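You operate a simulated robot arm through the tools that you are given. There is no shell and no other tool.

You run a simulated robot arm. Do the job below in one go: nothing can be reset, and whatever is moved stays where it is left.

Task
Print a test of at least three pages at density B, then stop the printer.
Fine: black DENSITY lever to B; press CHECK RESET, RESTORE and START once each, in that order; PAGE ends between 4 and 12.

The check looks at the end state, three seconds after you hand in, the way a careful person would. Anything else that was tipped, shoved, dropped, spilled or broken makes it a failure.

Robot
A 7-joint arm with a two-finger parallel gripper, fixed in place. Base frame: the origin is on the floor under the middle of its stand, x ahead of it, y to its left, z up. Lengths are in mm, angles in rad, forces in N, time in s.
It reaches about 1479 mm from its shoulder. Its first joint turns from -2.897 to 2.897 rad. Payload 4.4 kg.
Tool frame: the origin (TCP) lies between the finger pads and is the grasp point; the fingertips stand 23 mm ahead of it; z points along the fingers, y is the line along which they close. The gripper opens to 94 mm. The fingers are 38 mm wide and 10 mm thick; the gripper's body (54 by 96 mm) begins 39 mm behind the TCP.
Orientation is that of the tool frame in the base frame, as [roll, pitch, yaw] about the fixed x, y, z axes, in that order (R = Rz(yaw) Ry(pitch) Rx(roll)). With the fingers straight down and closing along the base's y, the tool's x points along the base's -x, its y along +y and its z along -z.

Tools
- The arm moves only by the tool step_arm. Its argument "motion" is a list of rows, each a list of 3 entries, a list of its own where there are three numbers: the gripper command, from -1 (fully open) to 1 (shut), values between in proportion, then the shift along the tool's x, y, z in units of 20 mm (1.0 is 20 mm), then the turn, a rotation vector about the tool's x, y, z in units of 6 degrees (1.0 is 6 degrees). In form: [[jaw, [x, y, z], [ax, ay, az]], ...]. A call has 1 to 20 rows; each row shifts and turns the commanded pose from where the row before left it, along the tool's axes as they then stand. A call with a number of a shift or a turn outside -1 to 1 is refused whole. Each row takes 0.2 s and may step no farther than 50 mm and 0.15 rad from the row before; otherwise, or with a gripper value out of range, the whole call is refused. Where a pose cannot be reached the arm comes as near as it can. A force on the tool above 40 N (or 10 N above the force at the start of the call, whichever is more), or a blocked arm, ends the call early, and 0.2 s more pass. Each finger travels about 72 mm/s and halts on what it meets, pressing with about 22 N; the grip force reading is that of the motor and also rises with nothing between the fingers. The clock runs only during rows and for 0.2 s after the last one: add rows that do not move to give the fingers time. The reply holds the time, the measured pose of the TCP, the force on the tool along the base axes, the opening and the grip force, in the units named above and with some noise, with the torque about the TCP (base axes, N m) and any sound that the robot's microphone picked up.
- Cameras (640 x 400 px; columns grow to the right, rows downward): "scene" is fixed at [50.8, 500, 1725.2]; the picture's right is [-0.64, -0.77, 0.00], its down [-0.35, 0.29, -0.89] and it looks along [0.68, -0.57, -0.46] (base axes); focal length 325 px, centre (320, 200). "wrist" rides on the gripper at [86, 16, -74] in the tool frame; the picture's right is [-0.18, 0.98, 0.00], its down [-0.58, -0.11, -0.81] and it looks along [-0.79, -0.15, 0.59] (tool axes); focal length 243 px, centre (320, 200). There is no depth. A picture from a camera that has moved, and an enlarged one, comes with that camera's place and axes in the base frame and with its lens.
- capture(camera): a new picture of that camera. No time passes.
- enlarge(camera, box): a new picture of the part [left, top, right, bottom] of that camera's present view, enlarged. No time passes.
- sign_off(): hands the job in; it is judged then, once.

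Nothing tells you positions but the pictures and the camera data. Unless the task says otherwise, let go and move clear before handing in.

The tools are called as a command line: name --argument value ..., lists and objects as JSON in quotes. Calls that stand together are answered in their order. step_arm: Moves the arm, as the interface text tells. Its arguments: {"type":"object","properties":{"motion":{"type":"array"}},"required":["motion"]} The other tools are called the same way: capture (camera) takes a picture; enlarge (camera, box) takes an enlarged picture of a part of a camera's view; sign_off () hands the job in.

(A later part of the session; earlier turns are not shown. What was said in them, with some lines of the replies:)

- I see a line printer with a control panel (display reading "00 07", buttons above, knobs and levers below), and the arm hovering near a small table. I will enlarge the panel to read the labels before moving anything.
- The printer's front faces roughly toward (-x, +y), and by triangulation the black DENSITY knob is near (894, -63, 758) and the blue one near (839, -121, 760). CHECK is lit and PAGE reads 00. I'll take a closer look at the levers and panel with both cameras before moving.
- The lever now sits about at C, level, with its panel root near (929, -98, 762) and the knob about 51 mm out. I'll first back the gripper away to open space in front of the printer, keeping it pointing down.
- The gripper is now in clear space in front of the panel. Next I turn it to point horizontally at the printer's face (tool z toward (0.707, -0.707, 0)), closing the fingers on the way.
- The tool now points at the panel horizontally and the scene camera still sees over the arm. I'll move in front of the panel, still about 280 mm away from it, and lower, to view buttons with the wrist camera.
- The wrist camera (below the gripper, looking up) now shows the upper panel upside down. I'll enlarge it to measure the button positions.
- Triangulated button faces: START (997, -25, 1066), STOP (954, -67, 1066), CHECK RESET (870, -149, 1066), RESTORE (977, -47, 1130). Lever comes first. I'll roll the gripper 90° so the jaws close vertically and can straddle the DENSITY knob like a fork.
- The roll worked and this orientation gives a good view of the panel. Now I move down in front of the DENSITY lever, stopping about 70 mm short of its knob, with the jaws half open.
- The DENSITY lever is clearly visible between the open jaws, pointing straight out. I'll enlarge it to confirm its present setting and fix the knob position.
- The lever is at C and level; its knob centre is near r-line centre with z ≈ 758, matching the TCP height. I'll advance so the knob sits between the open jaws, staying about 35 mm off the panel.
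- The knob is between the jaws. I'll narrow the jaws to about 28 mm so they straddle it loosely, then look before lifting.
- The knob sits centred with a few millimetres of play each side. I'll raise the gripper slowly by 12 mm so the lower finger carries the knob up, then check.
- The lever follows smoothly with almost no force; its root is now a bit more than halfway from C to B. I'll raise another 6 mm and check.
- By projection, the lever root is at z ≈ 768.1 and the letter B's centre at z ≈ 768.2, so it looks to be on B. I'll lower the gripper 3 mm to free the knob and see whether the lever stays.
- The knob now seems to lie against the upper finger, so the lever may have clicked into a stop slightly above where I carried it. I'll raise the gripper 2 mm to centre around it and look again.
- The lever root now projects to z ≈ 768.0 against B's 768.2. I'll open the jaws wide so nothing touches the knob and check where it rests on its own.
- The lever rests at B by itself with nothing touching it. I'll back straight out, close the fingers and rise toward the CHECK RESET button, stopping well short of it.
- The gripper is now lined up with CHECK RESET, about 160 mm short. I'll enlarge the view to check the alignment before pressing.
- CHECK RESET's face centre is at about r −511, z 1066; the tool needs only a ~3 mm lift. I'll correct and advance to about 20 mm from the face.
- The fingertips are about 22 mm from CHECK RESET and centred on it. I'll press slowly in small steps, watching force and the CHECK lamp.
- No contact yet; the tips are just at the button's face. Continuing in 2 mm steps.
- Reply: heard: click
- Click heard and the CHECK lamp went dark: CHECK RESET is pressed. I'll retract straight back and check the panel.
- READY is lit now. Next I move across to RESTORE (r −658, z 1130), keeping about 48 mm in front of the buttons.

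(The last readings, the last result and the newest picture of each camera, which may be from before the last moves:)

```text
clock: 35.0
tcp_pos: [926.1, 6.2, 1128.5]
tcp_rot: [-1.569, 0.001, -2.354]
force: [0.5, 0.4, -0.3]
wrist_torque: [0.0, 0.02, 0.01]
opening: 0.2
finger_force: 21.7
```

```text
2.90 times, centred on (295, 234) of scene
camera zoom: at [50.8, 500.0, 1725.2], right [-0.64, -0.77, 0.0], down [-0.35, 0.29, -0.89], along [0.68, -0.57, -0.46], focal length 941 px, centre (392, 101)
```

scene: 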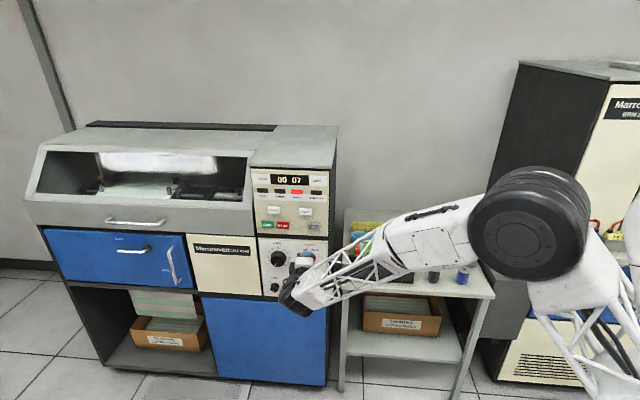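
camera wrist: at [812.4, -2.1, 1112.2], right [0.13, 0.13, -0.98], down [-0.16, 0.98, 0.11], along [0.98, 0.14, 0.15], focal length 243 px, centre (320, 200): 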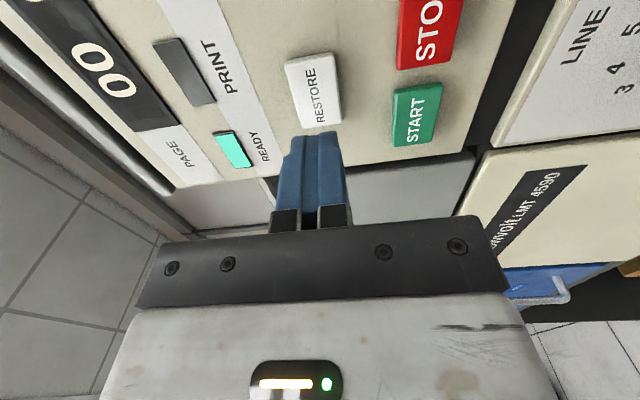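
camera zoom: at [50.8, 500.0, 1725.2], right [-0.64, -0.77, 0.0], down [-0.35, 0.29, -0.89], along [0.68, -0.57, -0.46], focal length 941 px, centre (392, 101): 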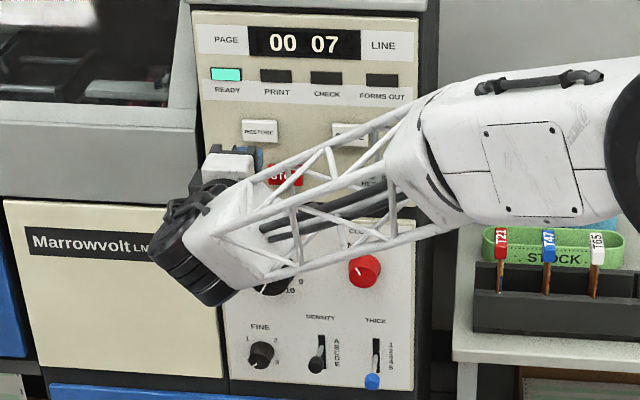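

RESTORE is straight ahead, within about 2–3 mm of centre. I'll advance 40 mm with that small correction.

step_arm --motion '[[1, [0.05, -0.03, 0.7], [0, 0, 0]], [1, [0.05, -0.03, 0.7], [0, 0, 0]], [1, [0, 0, 0.6], [0, 0, 0]], [1, [0, 0, 0], [0, 0, 0]]]'

capture --camera "wrist"

```text
clock: 36.0
tcp_pos: [951.8, -22.4, 1129.2]
tcp_rot: [-1.57, -0.001, -2.357]
force: [0.0, 0.3, -0.3]
wrist_torque: [-0.02, -0.03, 0.03]
opening: 0.0
finger_force: 21.9
```

```text
taken
camera wrist: at [838.4, -31.1, 1114.0], right [0.13, 0.13, -0.98], down [-0.16, 0.98, 0.11], along [0.98, 0.14, 0.15], focal length 243 px, centre (320, 200)
```

wrist: 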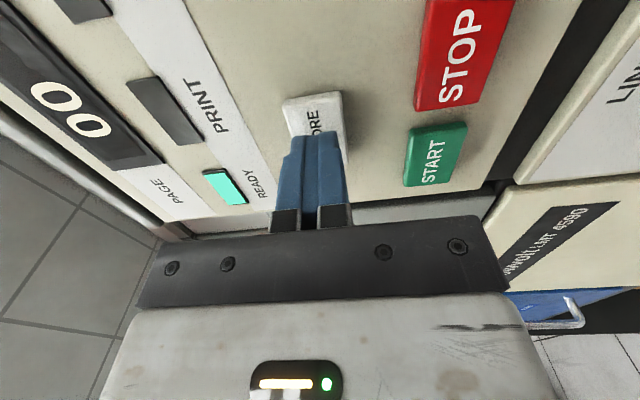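

The tips are about 8–10 mm from RESTORE. Pressing slowly in 2 mm steps.

step_arm --motion '[[1, [0, 0, 0.1], [0, 0, 0]], [1, [0, 0, 0.1], [0, 0, 0]], [1, [0, 0, 0.1], [0, 0, 0]], [1, [0, 0, 0.1], [0, 0, 0]], [1, [0, 0, 0.1], [0, 0, 0]]]'

capture --camera "wrist"

```text
clock: 37.2
tcp_pos: [958.8, -29.8, 1130.7]
tcp_rot: [-1.57, 0.0, -2.358]
force: [-0.6, 1.1, -0.7]
wrist_torque: [0.01, 0.01, 0.03]
opening: 0.1
finger_force: 22.0
```

```text
taken
camera wrist: at [845.4, -38.4, 1114.4], right [0.13, 0.13, -0.98], down [-0.16, 0.98, 0.11], along [0.98, 0.14, 0.15], focal length 243 px, centre (320, 200)
```

wrist: 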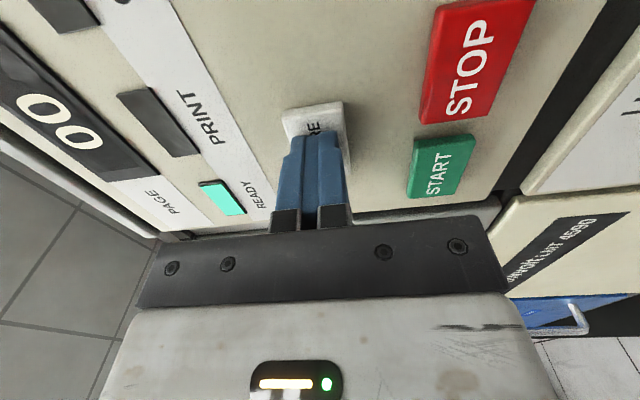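

Possibly just touching, no click yet. Two more small steps.

step_arm --motion '[[1, [0, 0, 0.08], [0, 0, 0]], [1, [0, 0, 0.08], [0, 0, 0]]]'

capture --camera "wrist"

```text
clock: 37.8
tcp_pos: [960.6, -32.8, 1130.6]
tcp_rot: [-1.57, 0.003, -2.356]
force: [-2.7, 3.0, 1.0]
wrist_torque: [-0.03, -0.01, 0.0]
opening: 0.0
finger_force: 21.6
heard: click
```

```text
taken
camera wrist: at [847.6, -40.7, 1114.4], right [0.13, 0.13, -0.98], down [-0.16, 0.98, 0.11], along [0.98, 0.14, 0.15], focal length 243 px, centre (320, 200)
```

wrist: 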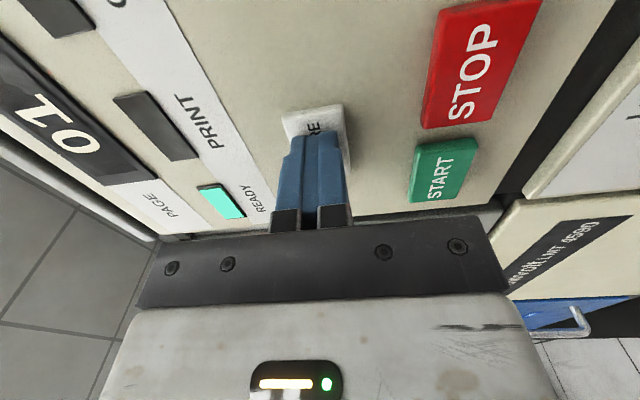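

Click heard and PAGE went to 01: RESTORE is pressed. I'll retract straight back, then move down-left in front of START.

step_arm --motion '[[1, [0, 0, -0.8], [0, 0, 0]], [1, [0, 0, -0.9], [0, 0, 0]], [1, [0, 0, -0.8], [0, 0, 0]], [1, [-0.4, 0.8, 0], [0, 0, 0]], [1, [-0.4, 0.8, 0], [0, 0, 0]], [1, [-0.4, 0.8, 0], [0, 0, 0]], [1, [-0.37, 0.82, 0], [0, 0, 0]], [1, [0, 0, 0], [0, 0, 0]]]'

capture --camera "wrist"

enlarge --camera "scene" --box '[245, 165, 345, 303]'

```text
clock: 39.6
tcp_pos: [947.9, 25.4, 1064.8]
tcp_rot: [-1.569, 0.0, -2.356]
force: [-0.8, 0.5, -0.6]
wrist_torque: [-0.04, 0.01, 0.0]
opening: 0.0
finger_force: 21.4
```

```text
taken
camera wrist: at [833.8, 17.5, 1049.8], right [0.13, 0.13, -0.98], down [-0.16, 0.98, 0.11], along [0.98, 0.14, 0.15], focal length 243 px, centre (320, 200)
```

wrist: 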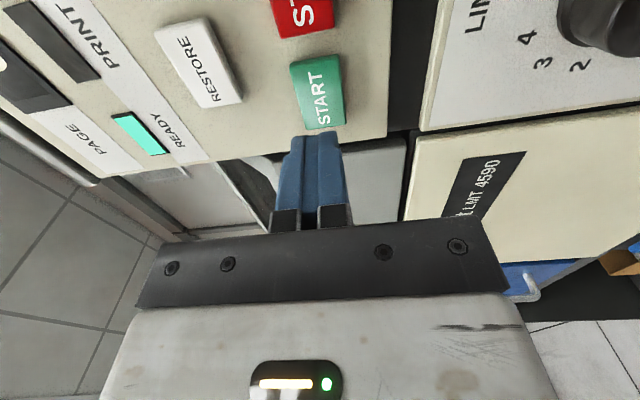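

```text
2.90 times, centred on (295, 234) of scene
camera zoom: at [50.8, 500.0, 1725.2], right [-0.64, -0.77, 0.0], down [-0.35, 0.29, -0.89], along [0.68, -0.57, -0.46], focal length 941 px, centre (392, 101)
```

zoom: 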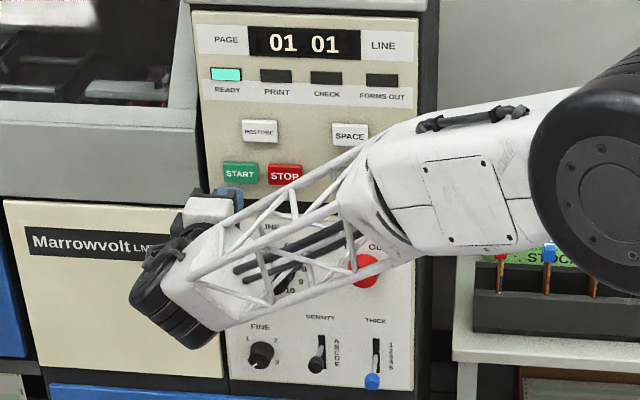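

PAGE 01, LINE 01, READY lit, and START is straight ahead. I'll lift 1.5 mm and advance to just short of START.

step_arm --motion '[[1, [0, -0.04, 0.7], [0, 0, 0]], [1, [0, -0.03, 0.7], [0, 0, 0]], [1, [0, 0, 0.6], [0, 0, 0]], [1, [0, 0, 0], [0, 0, 0]]]'

capture --camera "wrist"

```text
clock: 40.6
tcp_pos: [977.6, -3.2, 1067.7]
tcp_rot: [-1.569, 0.003, -2.358]
force: [0.2, 0.0, -0.2]
wrist_torque: [0.0, 0.02, 0.03]
opening: 0.3
finger_force: 22.1
```

```text
taken
camera wrist: at [863.3, -11.8, 1052.2], right [0.13, 0.13, -0.98], down [-0.16, 0.98, 0.11], along [0.98, 0.14, 0.15], focal length 243 px, centre (320, 200)
```

wrist: 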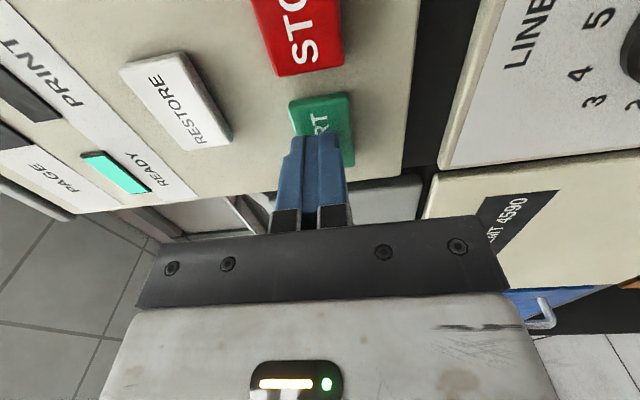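

The tips are close to START. Pressing in 2 mm steps.

step_arm --motion '[[1, [0, 0.03, 0.1], [0, 0, 0]], [1, [0, 0, 0.1], [0, 0, 0]], [1, [0, 0, 0.1], [0, 0, 0]]]'

enlarge --camera "scene" --box '[245, 165, 345, 228]'

```text
clock: 41.4
tcp_pos: [980.5, -8.2, 1066.2]
tcp_rot: [-1.568, 0.0, -2.358]
force: [-0.7, 1.0, -0.5]
wrist_torque: [0.06, 0.01, 0.01]
opening: 0.0
finger_force: 21.9
```

```text
6.35 times, centred on (295, 196) of scene
camera zoom: at [50.8, 500.0, 1725.2], right [-0.64, -0.77, 0.0], down [-0.35, 0.29, -0.89], along [0.68, -0.57, -0.46], focal length 2062 px, centre (479, 222)
```

zoom: 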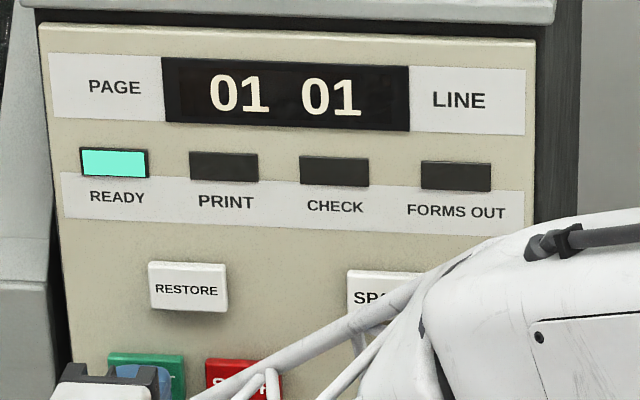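

Touching START but no click yet; display is well visible from the scene camera. Two more small steps.

step_arm --motion '[[1, [0, 0, 0.08], [0, 0, 0]], [1, [0, 0, 0.08], [0, 0, 0]]]'

enlarge --camera "scene" --box '[245, 165, 345, 228]'

```text
clock: 42.0
tcp_pos: [984.3, -9.8, 1066.3]
tcp_rot: [-1.568, 0.002, -2.359]
force: [-3.0, 1.3, 1.2]
wrist_torque: [0.01, -0.02, -0.02]
opening: 0.2
finger_force: 22.3
heard: click
```

```text
6.35 times, centred on (295, 196) of scene
camera zoom: at [50.8, 500.0, 1725.2], right [-0.64, -0.77, 0.0], down [-0.35, 0.29, -0.89], along [0.68, -0.57, -0.46], focal length 2062 px, centre (479, 222)
```

zoom: 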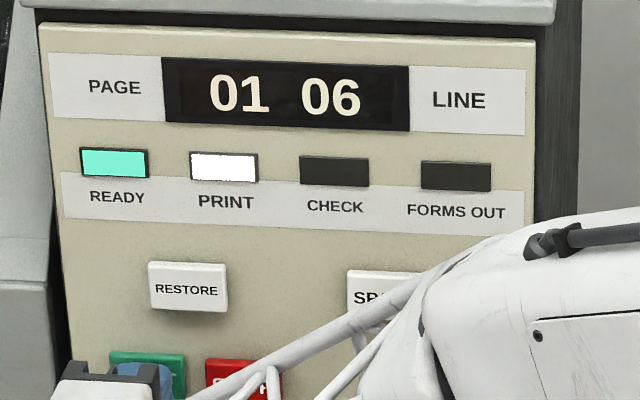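

Click heard, PRINT is lit and LINE is counting: printing has begun. I'll back off 24 mm and shift 61 mm right to stand in front of STOP.

step_arm --motion '[[1, [0, 0, -0.6], [0, 0, 0]], [1, [0, 0, -0.7], [0, 0, 0]], [1, [0.8, 0, 0], [0, 0, 0]], [1, [0.8, 0, 0], [0, 0, 0]], [1, [0.8, 0, 0], [0, 0, 0]], [1, [0.65, 0, 0], [0, 0, 0]]]'

enlarge --camera "scene" --box '[245, 165, 345, 228]'

capture --camera "wrist"

```text
clock: 43.4
tcp_pos: [920.8, -34.7, 1067.0]
tcp_rot: [-1.572, 0.0, -2.358]
force: [-0.6, 0.3, 0.6]
wrist_torque: [0.02, 0.02, 0.03]
opening: 0.1
finger_force: 22.0
```

```text
6.35 times, centred on (295, 196) of scene
camera zoom: at [50.8, 500.0, 1725.2], right [-0.64, -0.77, 0.0], down [-0.35, 0.29, -0.89], along [0.68, -0.57, -0.46], focal length 2062 px, centre (479, 222)
```

zoom: 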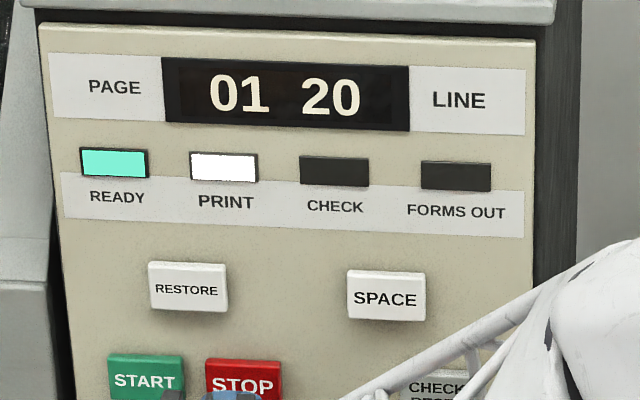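

```text
taken
camera wrist: at [808.3, -43.1, 1051.2], right [0.13, 0.13, -0.98], down [-0.16, 0.98, 0.11], along [0.98, 0.14, 0.15], focal length 243 px, centre (320, 200)
```

wrist: 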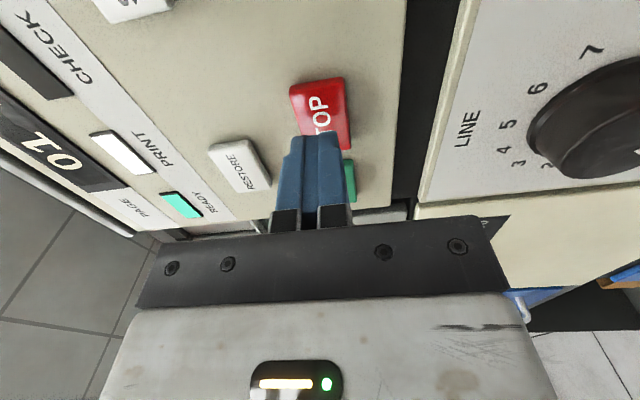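

LINE runs at about 10 per second, so a page should take roughly 6–7 s. The fingers are lined up with STOP, 26 mm short; I'll wait here and watch PAGE.

step_arm --motion '[[1, [0, 0, 0], [0, 0, 0]], [1, [0, 0, 0], [0, 0, 0]], [1, [0, 0, 0], [0, 0, 0]], [1, [0, 0, 0], [0, 0, 0]], [1, [0, 0, 0], [0, 0, 0]], [1, [0, 0, 0], [0, 0, 0]], [1, [0, 0, 0], [0, 0, 0]], [1, [0, 0, 0], [0, 0, 0]], [1, [0, 0, 0], [0, 0, 0]], [1, [0, 0, 0], [0, 0, 0]], [1, [0, 0, 0], [0, 0, 0]], [1, [0, 0, 0], [0, 0, 0]], [1, [0, 0, 0], [0, 0, 0]], [1, [0, 0, 0], [0, 0, 0]], [1, [0, 0, 0], [0, 0, 0]], [1, [0, 0, 0], [0, 0, 0]], [1, [0, 0, 0], [0, 0, 0]], [1, [0, 0, 0], [0, 0, 0]], [1, [0, 0, 0], [0, 0, 0]], [1, [0, 0, 0], [0, 0, 0]]]'

enlarge --camera "scene" --box '[245, 165, 345, 228]'

```text
clock: 47.6
tcp_pos: [922.4, -35.3, 1067.3]
tcp_rot: [-1.569, -0.001, -2.359]
force: [-0.5, 0.4, -0.3]
wrist_torque: [0.0, 0.01, 0.02]
opening: 0.0
finger_force: 22.0
```

```text
6.35 times, centred on (295, 196) of scene
camera zoom: at [50.8, 500.0, 1725.2], right [-0.64, -0.77, 0.0], down [-0.35, 0.29, -0.89], along [0.68, -0.57, -0.46], focal length 2062 px, centre (479, 222)
```

zoom: 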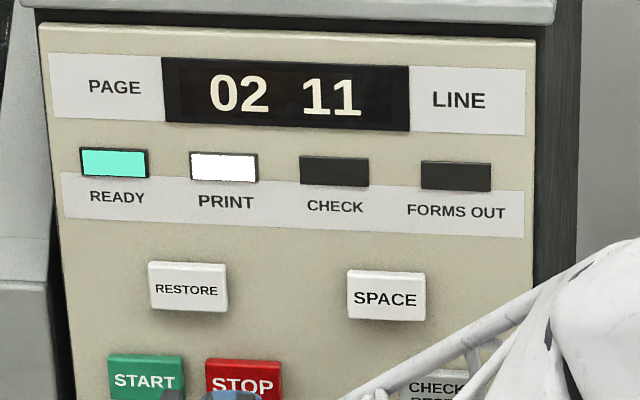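

About 5 s per page; PAGE is 02 now. I keep waiting in place.

step_arm --motion '[[1, [0, 0, 0], [0, 0, 0]], [1, [0, 0, 0], [0, 0, 0]], [1, [0, 0, 0], [0, 0, 0]], [1, [0, 0, 0], [0, 0, 0]], [1, [0, 0, 0], [0, 0, 0]], [1, [0, 0, 0], [0, 0, 0]], [1, [0, 0, 0], [0, 0, 0]], [1, [0, 0, 0], [0, 0, 0]], [1, [0, 0, 0], [0, 0, 0]], [1, [0, 0, 0], [0, 0, 0]], [1, [0, 0, 0], [0, 0, 0]], [1, [0, 0, 0], [0, 0, 0]], [1, [0, 0, 0], [0, 0, 0]], [1, [0, 0, 0], [0, 0, 0]], [1, [0, 0, 0], [0, 0, 0]], [1, [0, 0, 0], [0, 0, 0]], [1, [0, 0, 0], [0, 0, 0]], [1, [0, 0, 0], [0, 0, 0]], [1, [0, 0, 0], [0, 0, 0]], [1, [0, 0, 0], [0, 0, 0]]]'

enlarge --camera "scene" --box '[245, 165, 345, 228]'

```text
clock: 51.8
tcp_pos: [922.0, -34.5, 1066.3]
tcp_rot: [-1.568, -0.001, -2.356]
force: [0.4, -0.9, 0.6]
wrist_torque: [-0.01, 0.02, 0.03]
opening: 0.0
finger_force: 22.0
```

```text
6.35 times, centred on (295, 196) of scene
camera zoom: at [50.8, 500.0, 1725.2], right [-0.64, -0.77, 0.0], down [-0.35, 0.29, -0.89], along [0.68, -0.57, -0.46], focal length 2062 px, centre (479, 222)
```

zoom: 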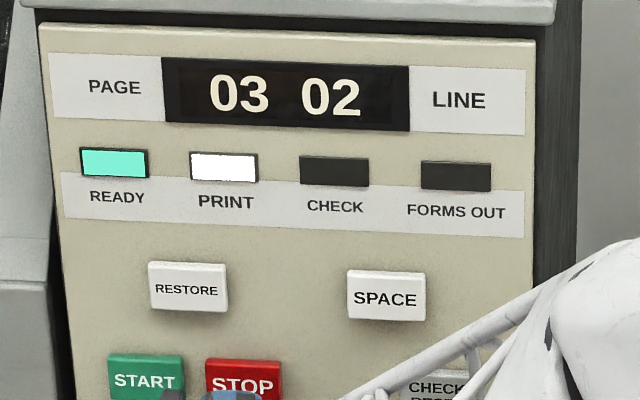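

PAGE 03 now. Waiting one more stretch, and after that I'll look again before closing on STOP.

step_arm --motion '[[1, [0, 0, 0], [0, 0, 0]], [1, [0, 0, 0], [0, 0, 0]], [1, [0, 0, 0], [0, 0, 0]], [1, [0, 0, 0], [0, 0, 0]], [1, [0, 0, 0], [0, 0, 0]], [1, [0, 0, 0], [0, 0, 0]], [1, [0, 0, 0], [0, 0, 0]], [1, [0, 0, 0], [0, 0, 0]], [1, [0, 0, 0], [0, 0, 0]], [1, [0, 0, 0], [0, 0, 0]], [1, [0, 0, 0], [0, 0, 0]], [1, [0, 0, 0], [0, 0, 0]], [1, [0, 0, 0], [0, 0, 0]], [1, [0, 0, 0], [0, 0, 0]], [1, [0, 0, 0], [0, 0, 0]], [1, [0, 0, 0], [0, 0, 0]], [1, [0, 0, 0], [0, 0, 0]], [1, [0, 0, 0], [0, 0, 0]], [1, [0, 0, 0], [0, 0, 0]], [1, [0, 0, 0], [0, 0, 0]]]'

enlarge --camera "scene" --box '[245, 165, 345, 228]'

```text
clock: 56.0
tcp_pos: [921.7, -35.4, 1066.7]
tcp_rot: [-1.569, 0.001, -2.358]
force: [-0.3, -0.1, -0.7]
wrist_torque: [0.02, -0.01, 0.03]
opening: 0.0
finger_force: 22.0
```

```text
6.35 times, centred on (295, 196) of scene
camera zoom: at [50.8, 500.0, 1725.2], right [-0.64, -0.77, 0.0], down [-0.35, 0.29, -0.89], along [0.68, -0.57, -0.46], focal length 2062 px, centre (479, 222)
```

zoom: 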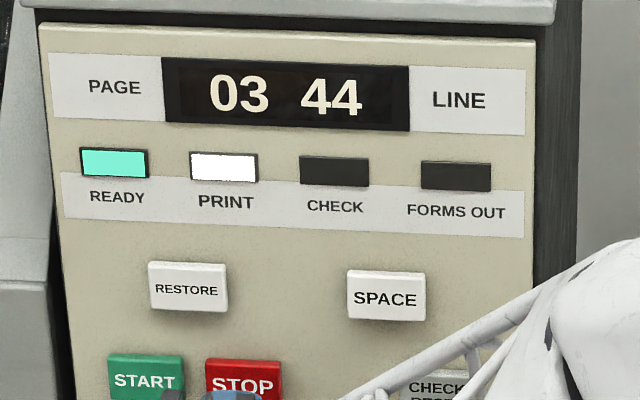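

PAGE is about to turn to 04. I'll wait one more stretch so that the stop falls in page 05, comfortably inside the allowed range.

step_arm --motion '[[1, [0, 0, 0], [0, 0, 0]], [1, [0, 0, 0], [0, 0, 0]], [1, [0, 0, 0], [0, 0, 0]], [1, [0, 0, 0], [0, 0, 0]], [1, [0, 0, 0], [0, 0, 0]], [1, [0, 0, 0], [0, 0, 0]], [1, [0, 0, 0], [0, 0, 0]], [1, [0, 0, 0], [0, 0, 0]], [1, [0, 0, 0], [0, 0, 0]], [1, [0, 0, 0], [0, 0, 0]], [1, [0, 0, 0], [0, 0, 0]], [1, [0, 0, 0], [0, 0, 0]], [1, [0, 0, 0], [0, 0, 0]], [1, [0, 0, 0], [0, 0, 0]], [1, [0, 0, 0], [0, 0, 0]], [1, [0, 0, 0], [0, 0, 0]], [1, [0, 0, 0], [0, 0, 0]], [1, [0, 0, 0.25], [0, 0, 0]], [1, [0, 0, 0.25], [0, 0, 0]], [1, [0, 0, 0.25], [0, 0, 0]]]'

capture --camera "wrist"

enlarge --camera "scene" --box '[245, 165, 345, 228]'

```text
clock: 60.2
tcp_pos: [933.4, -44.7, 1066.5]
tcp_rot: [-1.57, 0.0, -2.357]
force: [0.2, 0.1, 0.1]
wrist_torque: [0.01, 0.03, -0.01]
opening: 0.0
finger_force: 22.2
```

```text
taken
camera wrist: at [818.8, -54.0, 1050.8], right [0.13, 0.13, -0.98], down [-0.16, 0.98, 0.11], along [0.98, 0.14, 0.15], focal length 243 px, centre (320, 200)
```

wrist: 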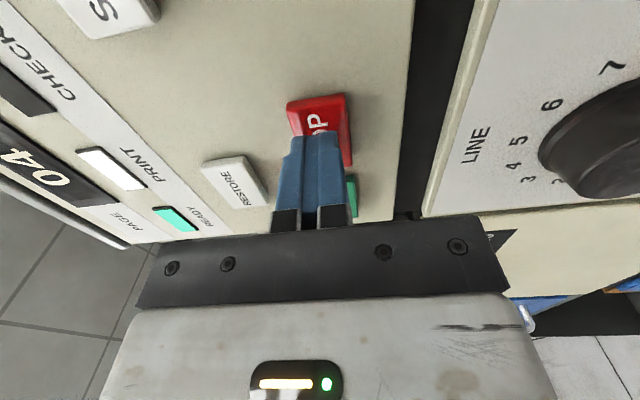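

```text
6.35 times, centred on (295, 196) of scene
camera zoom: at [50.8, 500.0, 1725.2], right [-0.64, -0.77, 0.0], down [-0.35, 0.29, -0.89], along [0.68, -0.57, -0.46], focal length 2062 px, centre (479, 222)
```

zoom: 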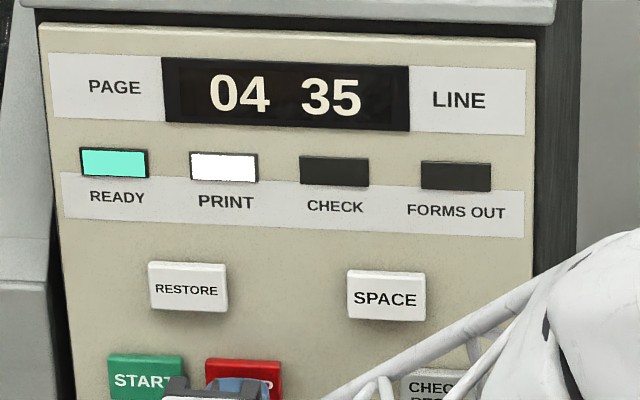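

PAGE 04, line 35. I'll idle a moment so it passes into page 05, then press STOP in small steps.

step_arm --motion '[[1, [0, 0, 0], [0, 0, 0]], [1, [0, 0, 0], [0, 0, 0]], [1, [0, 0, 0], [0, 0, 0]], [1, [0, 0, 0], [0, 0, 0]], [1, [0, 0, 0], [0, 0, 0]], [1, [0, 0, 0], [0, 0, 0]], [1, [0, 0, 0], [0, 0, 0]], [1, [0, 0, 0.1], [0, 0, 0]], [1, [0, 0, 0.1], [0, 0, 0]], [1, [0, 0, 0.1], [0, 0, 0]], [1, [0, 0, 0.1], [0, 0, 0]]]'

enlarge --camera "scene" --box '[245, 165, 345, 228]'

```text
clock: 62.6
tcp_pos: [937.6, -50.6, 1066.4]
tcp_rot: [-1.569, 0.001, -2.358]
force: [0.4, 1.9, -0.2]
wrist_torque: [0.02, 0.0, 0.04]
opening: 0.0
finger_force: 22.0
```

```text
6.35 times, centred on (295, 196) of scene
camera zoom: at [50.8, 500.0, 1725.2], right [-0.64, -0.77, 0.0], down [-0.35, 0.29, -0.89], along [0.68, -0.57, -0.46], focal length 2062 px, centre (479, 222)
```

zoom: 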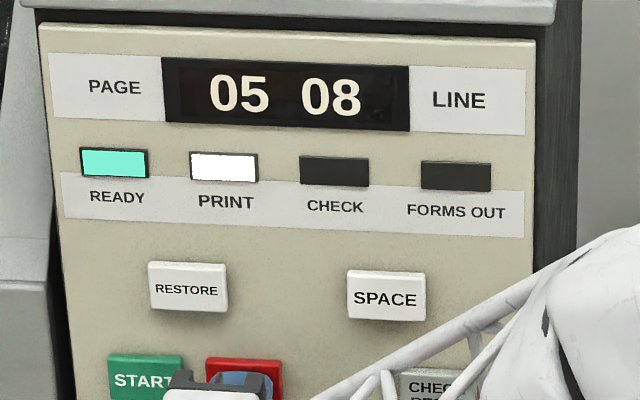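

PAGE 05, line 08, and the tips are touching STOP. A little farther now.

step_arm --motion '[[1, [0, 0, 0.1], [0, 0, 0]], [1, [0, 0, 0.1], [0, 0, 0]]]'

enlarge --camera "scene" --box '[245, 165, 345, 228]'

```text
clock: 63.2
tcp_pos: [939.6, -54.2, 1066.5]
tcp_rot: [-1.571, -0.001, -2.356]
force: [-6.7, 5.6, -0.9]
wrist_torque: [0.05, -0.02, 0.01]
opening: 0.1
finger_force: 22.0
heard: click
```

```text
6.35 times, centred on (295, 196) of scene
camera zoom: at [50.8, 500.0, 1725.2], right [-0.64, -0.77, 0.0], down [-0.35, 0.29, -0.89], along [0.68, -0.57, -0.46], focal length 2062 px, centre (479, 222)
```

zoom: 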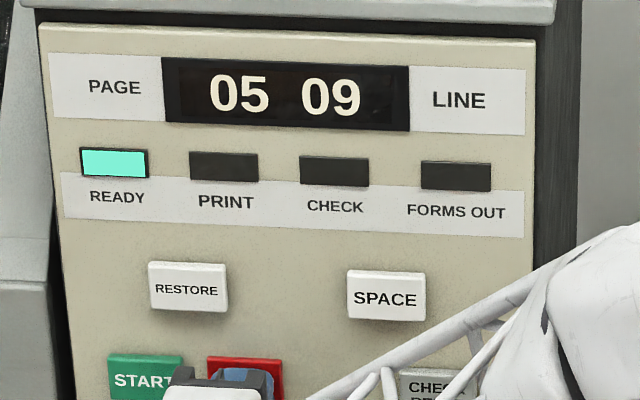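

Click heard, PRINT went dark and the counter stopped at PAGE 05, LINE 09. I'll back well away from the panel and then inspect everything.

step_arm --motion '[[1, [0, 0, -0.8], [0, 0, 0]], [1, [0, 0, -0.9], [0, 0, 0]], [1, [0, 0, -0.9], [0, 0, 0]], [1, [0, 0, -0.9], [0, 0, 0]], [1, [0, 0, -0.9], [0, 0, 0]], [1, [0, 0, -0.9], [0, 0, 0]], [1, [0, 0, -0.9], [0, 0, 0]], [1, [0, 0, -0.9], [0, 0, 0]], [1, [0, 0, -0.9], [0, 0, 0]], [1, [0, 0, -0.9], [0, 0, 0]], [1, [0, 0, 0], [0, 0, 0]]]'

capture --camera "scene"

capture --camera "wrist"

enlarge --camera "scene" --box '[245, 165, 345, 228]'

enlarge --camera "scene" --box '[250, 238, 340, 303]'

```text
clock: 65.6
tcp_pos: [815.5, 72.3, 1066.3]
tcp_rot: [-1.568, 0.002, -2.359]
force: [0.1, -0.5, -0.4]
wrist_torque: [-0.01, 0.0, -0.05]
opening: 0.0
finger_force: 21.6
```

```text
taken
```

scene: 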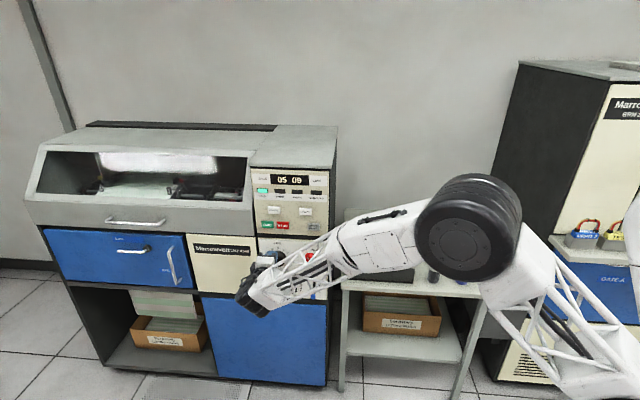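

```text
taken
camera wrist: at [701.7, 64.2, 1050.8], right [0.13, 0.13, -0.98], down [-0.16, 0.98, 0.11], along [0.98, 0.14, 0.15], focal length 243 px, centre (320, 200)
```

wrist: 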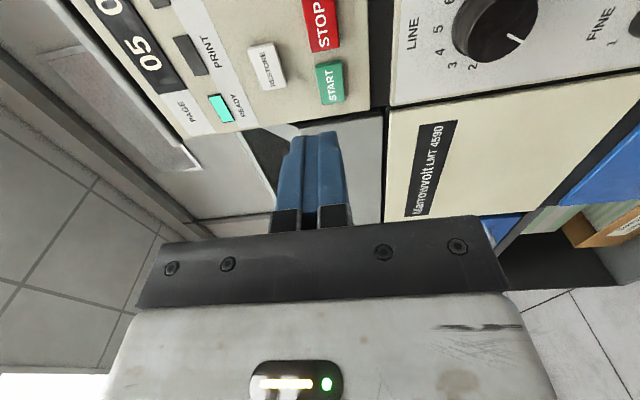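

```text
6.35 times, centred on (295, 196) of scene
camera zoom: at [50.8, 500.0, 1725.2], right [-0.64, -0.77, 0.0], down [-0.35, 0.29, -0.89], along [0.68, -0.57, -0.46], focal length 2062 px, centre (479, 222)
```

zoom: 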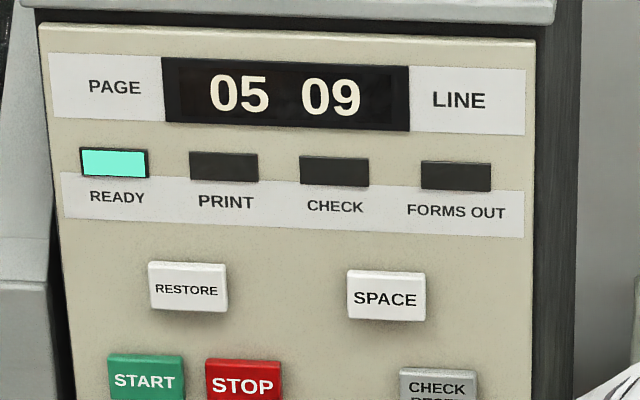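

```text
6.15 times, centred on (295, 270) of scene
camera zoom: at [50.8, 500.0, 1725.2], right [-0.64, -0.77, 0.0], down [-0.35, 0.29, -0.89], along [0.68, -0.57, -0.46], focal length 1998 px, centre (474, -234)
```

zoom: 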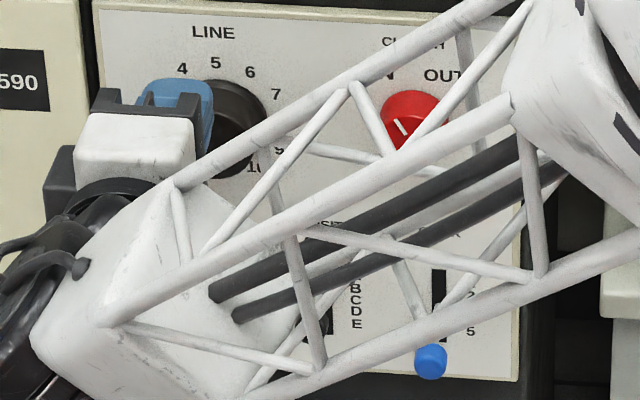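

The panel reads PAGE 05, READY only. I'll move farther back and to the side so the lower panel is uncovered and I can verify the levers and knobs.

step_arm --motion '[[1, [0.7, -0.8, -0.5], [0, 0, 0]], [1, [0.7, -0.8, -0.5], [0, 0, 0]], [1, [0.7, -0.8, -0.5], [0, 0, 0]], [1, [0.7, -0.8, -0.5], [0, 0, 0]], [1, [0.7, -0.8, -0.5], [0, 0, 0]], [1, [0.7, -0.8, -0.5], [0, 0, 0]], [1, [0.7, -0.8, -0.5], [0, 0, 0]], [1, [0.7, -0.8, -0.5], [0, 0, 0]], [1, [0.7, -0.8, -0.5], [0, 0, 0]], [1, [0.7, -0.8, -0.5], [0, 0, 0]], [1, [0.7, -0.8, 0], [0, 0, 0]], [1, [0.7, -0.8, 0], [0, 0, 0]], [1, [0, 0, 0], [0, 0, 0]]]'

capture --camera "scene"

enlarge --camera "scene" --box '[245, 165, 345, 228]'

enlarge --camera "scene" --box '[250, 238, 340, 303]'

```text
clock: 68.4
tcp_pos: [624.6, 23.8, 1257.2]
tcp_rot: [-1.569, 0.001, -2.357]
force: [-0.4, -0.4, 0.0]
wrist_torque: [-0.02, 0.01, 0.0]
opening: 0.0
finger_force: 22.0
```

```text
taken
```

scene: 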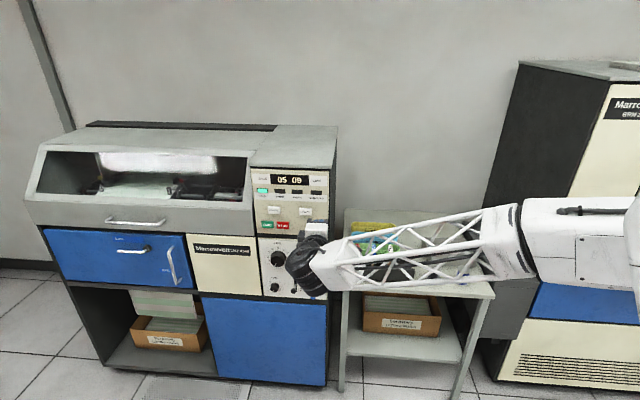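

```text
6.35 times, centred on (295, 196) of scene
camera zoom: at [50.8, 500.0, 1725.2], right [-0.64, -0.77, 0.0], down [-0.35, 0.29, -0.89], along [0.68, -0.57, -0.46], focal length 2062 px, centre (479, 222)
```

zoom: 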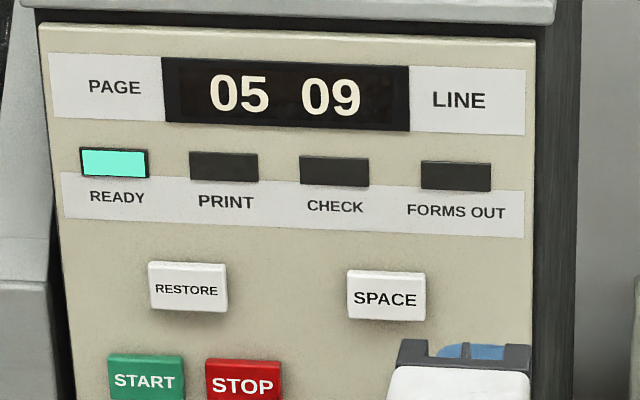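

```text
6.15 times, centred on (295, 270) of scene
camera zoom: at [50.8, 500.0, 1725.2], right [-0.64, -0.77, 0.0], down [-0.35, 0.29, -0.89], along [0.68, -0.57, -0.46], focal length 1998 px, centre (474, -234)
```

zoom: 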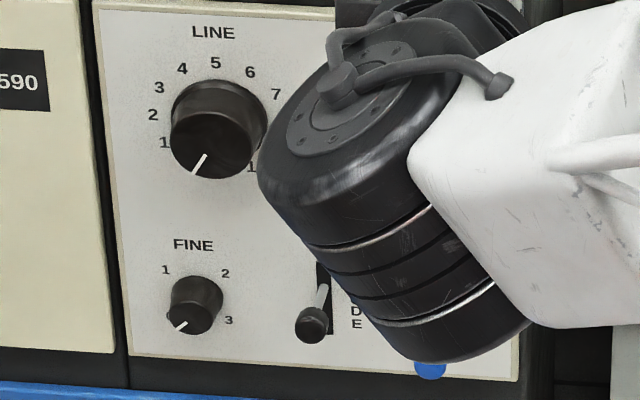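

Everything looks undisturbed, but the wrist still hides part of the lower panel. I'll rise and shift right a little more for a full look.

step_arm --motion '[[1, [0.8, -0.6, 0], [0, 0, 0]], [1, [0.8, -0.6, 0], [0, 0, 0]], [1, [0.8, -0.6, 0], [0, 0, 0]], [1, [0.8, -0.6, 0], [0, 0, 0]], [1, [0.8, -0.6, 0], [0, 0, 0]], [1, [0.8, -0.6, 0], [0, 0, 0]], [1, [0.8, -0.6, 0], [0, 0, 0]], [1, [0.8, -0.6, 0], [0, 0, 0]], [1, [0, 0, 0], [0, 0, 0]]]'

capture --camera "scene"

enlarge --camera "scene" --box '[250, 238, 340, 303]'

enlarge --camera "scene" --box '[285, 265, 333, 300]'

```text
clock: 70.4
tcp_pos: [535.2, -67.2, 1353.5]
tcp_rot: [-1.57, 0.001, -2.358]
force: [0.0, 0.1, 0.3]
wrist_torque: [0.01, 0.02, -0.02]
opening: 0.0
finger_force: 22.1
```

```text
taken
```

scene: 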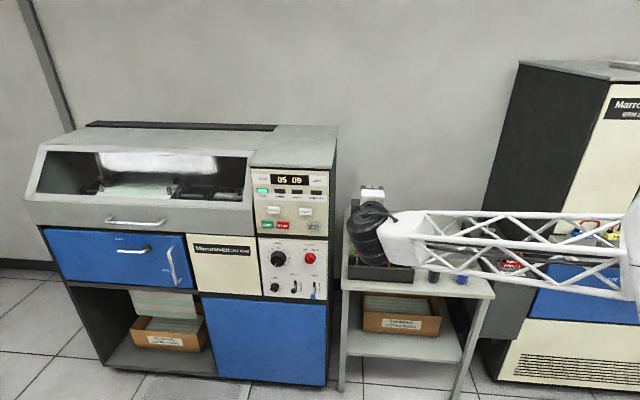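

```text
6.15 times, centred on (295, 270) of scene
camera zoom: at [50.8, 500.0, 1725.2], right [-0.64, -0.77, 0.0], down [-0.35, 0.29, -0.89], along [0.68, -0.57, -0.46], focal length 1998 px, centre (474, -234)
```

zoom: 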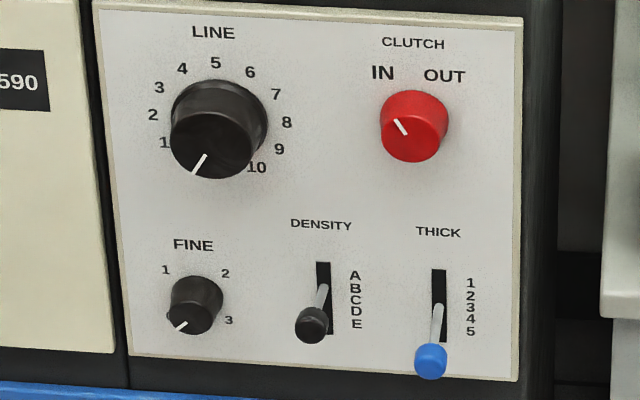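

```text
11.43 times, centred on (309, 282) of scene
camera zoom: at [50.8, 500.0, 1725.2], right [-0.64, -0.77, 0.0], down [-0.35, 0.29, -0.89], along [0.68, -0.57, -0.46], focal length 3711 px, centre (446, -743)
```

zoom: 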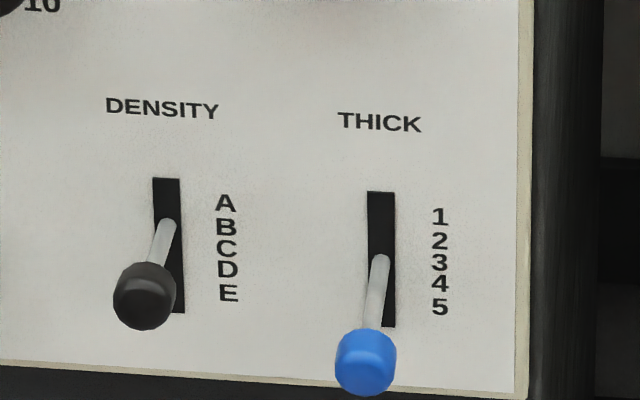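

The lever root has moved up exactly one letter pitch, so DENSITY is at B. THICK, LINE, FINE and CLUTCH are unchanged, PAGE shows 05 and the printer is stopped. The arm is clear and holds nothing, so I hand in.

sign_off

```text
The job is handed in.
```

The test print is done and the printer is stopped. PAGE reads 05, so four full pages printed before the stop, and only the READY lamp is lit.

- **Density:** the black DENSITY lever is at B, up one position from C. It stayed there once I let go.
- **Buttons:** I pressed CHECK RESET, RESTORE and START once each, in that order, then STOP once during page 05. Each press gave one click.
- **Everything else:** THICK, LINE, FINE and CLUTCH look unchanged, and I saw nothing tipped or moved. In the last picture the arm hid some of the items on the side table, but it never worked near them.

The arm is clear of the printer and holding nothing. The job is handed in, but the result of the check has not come back to me.
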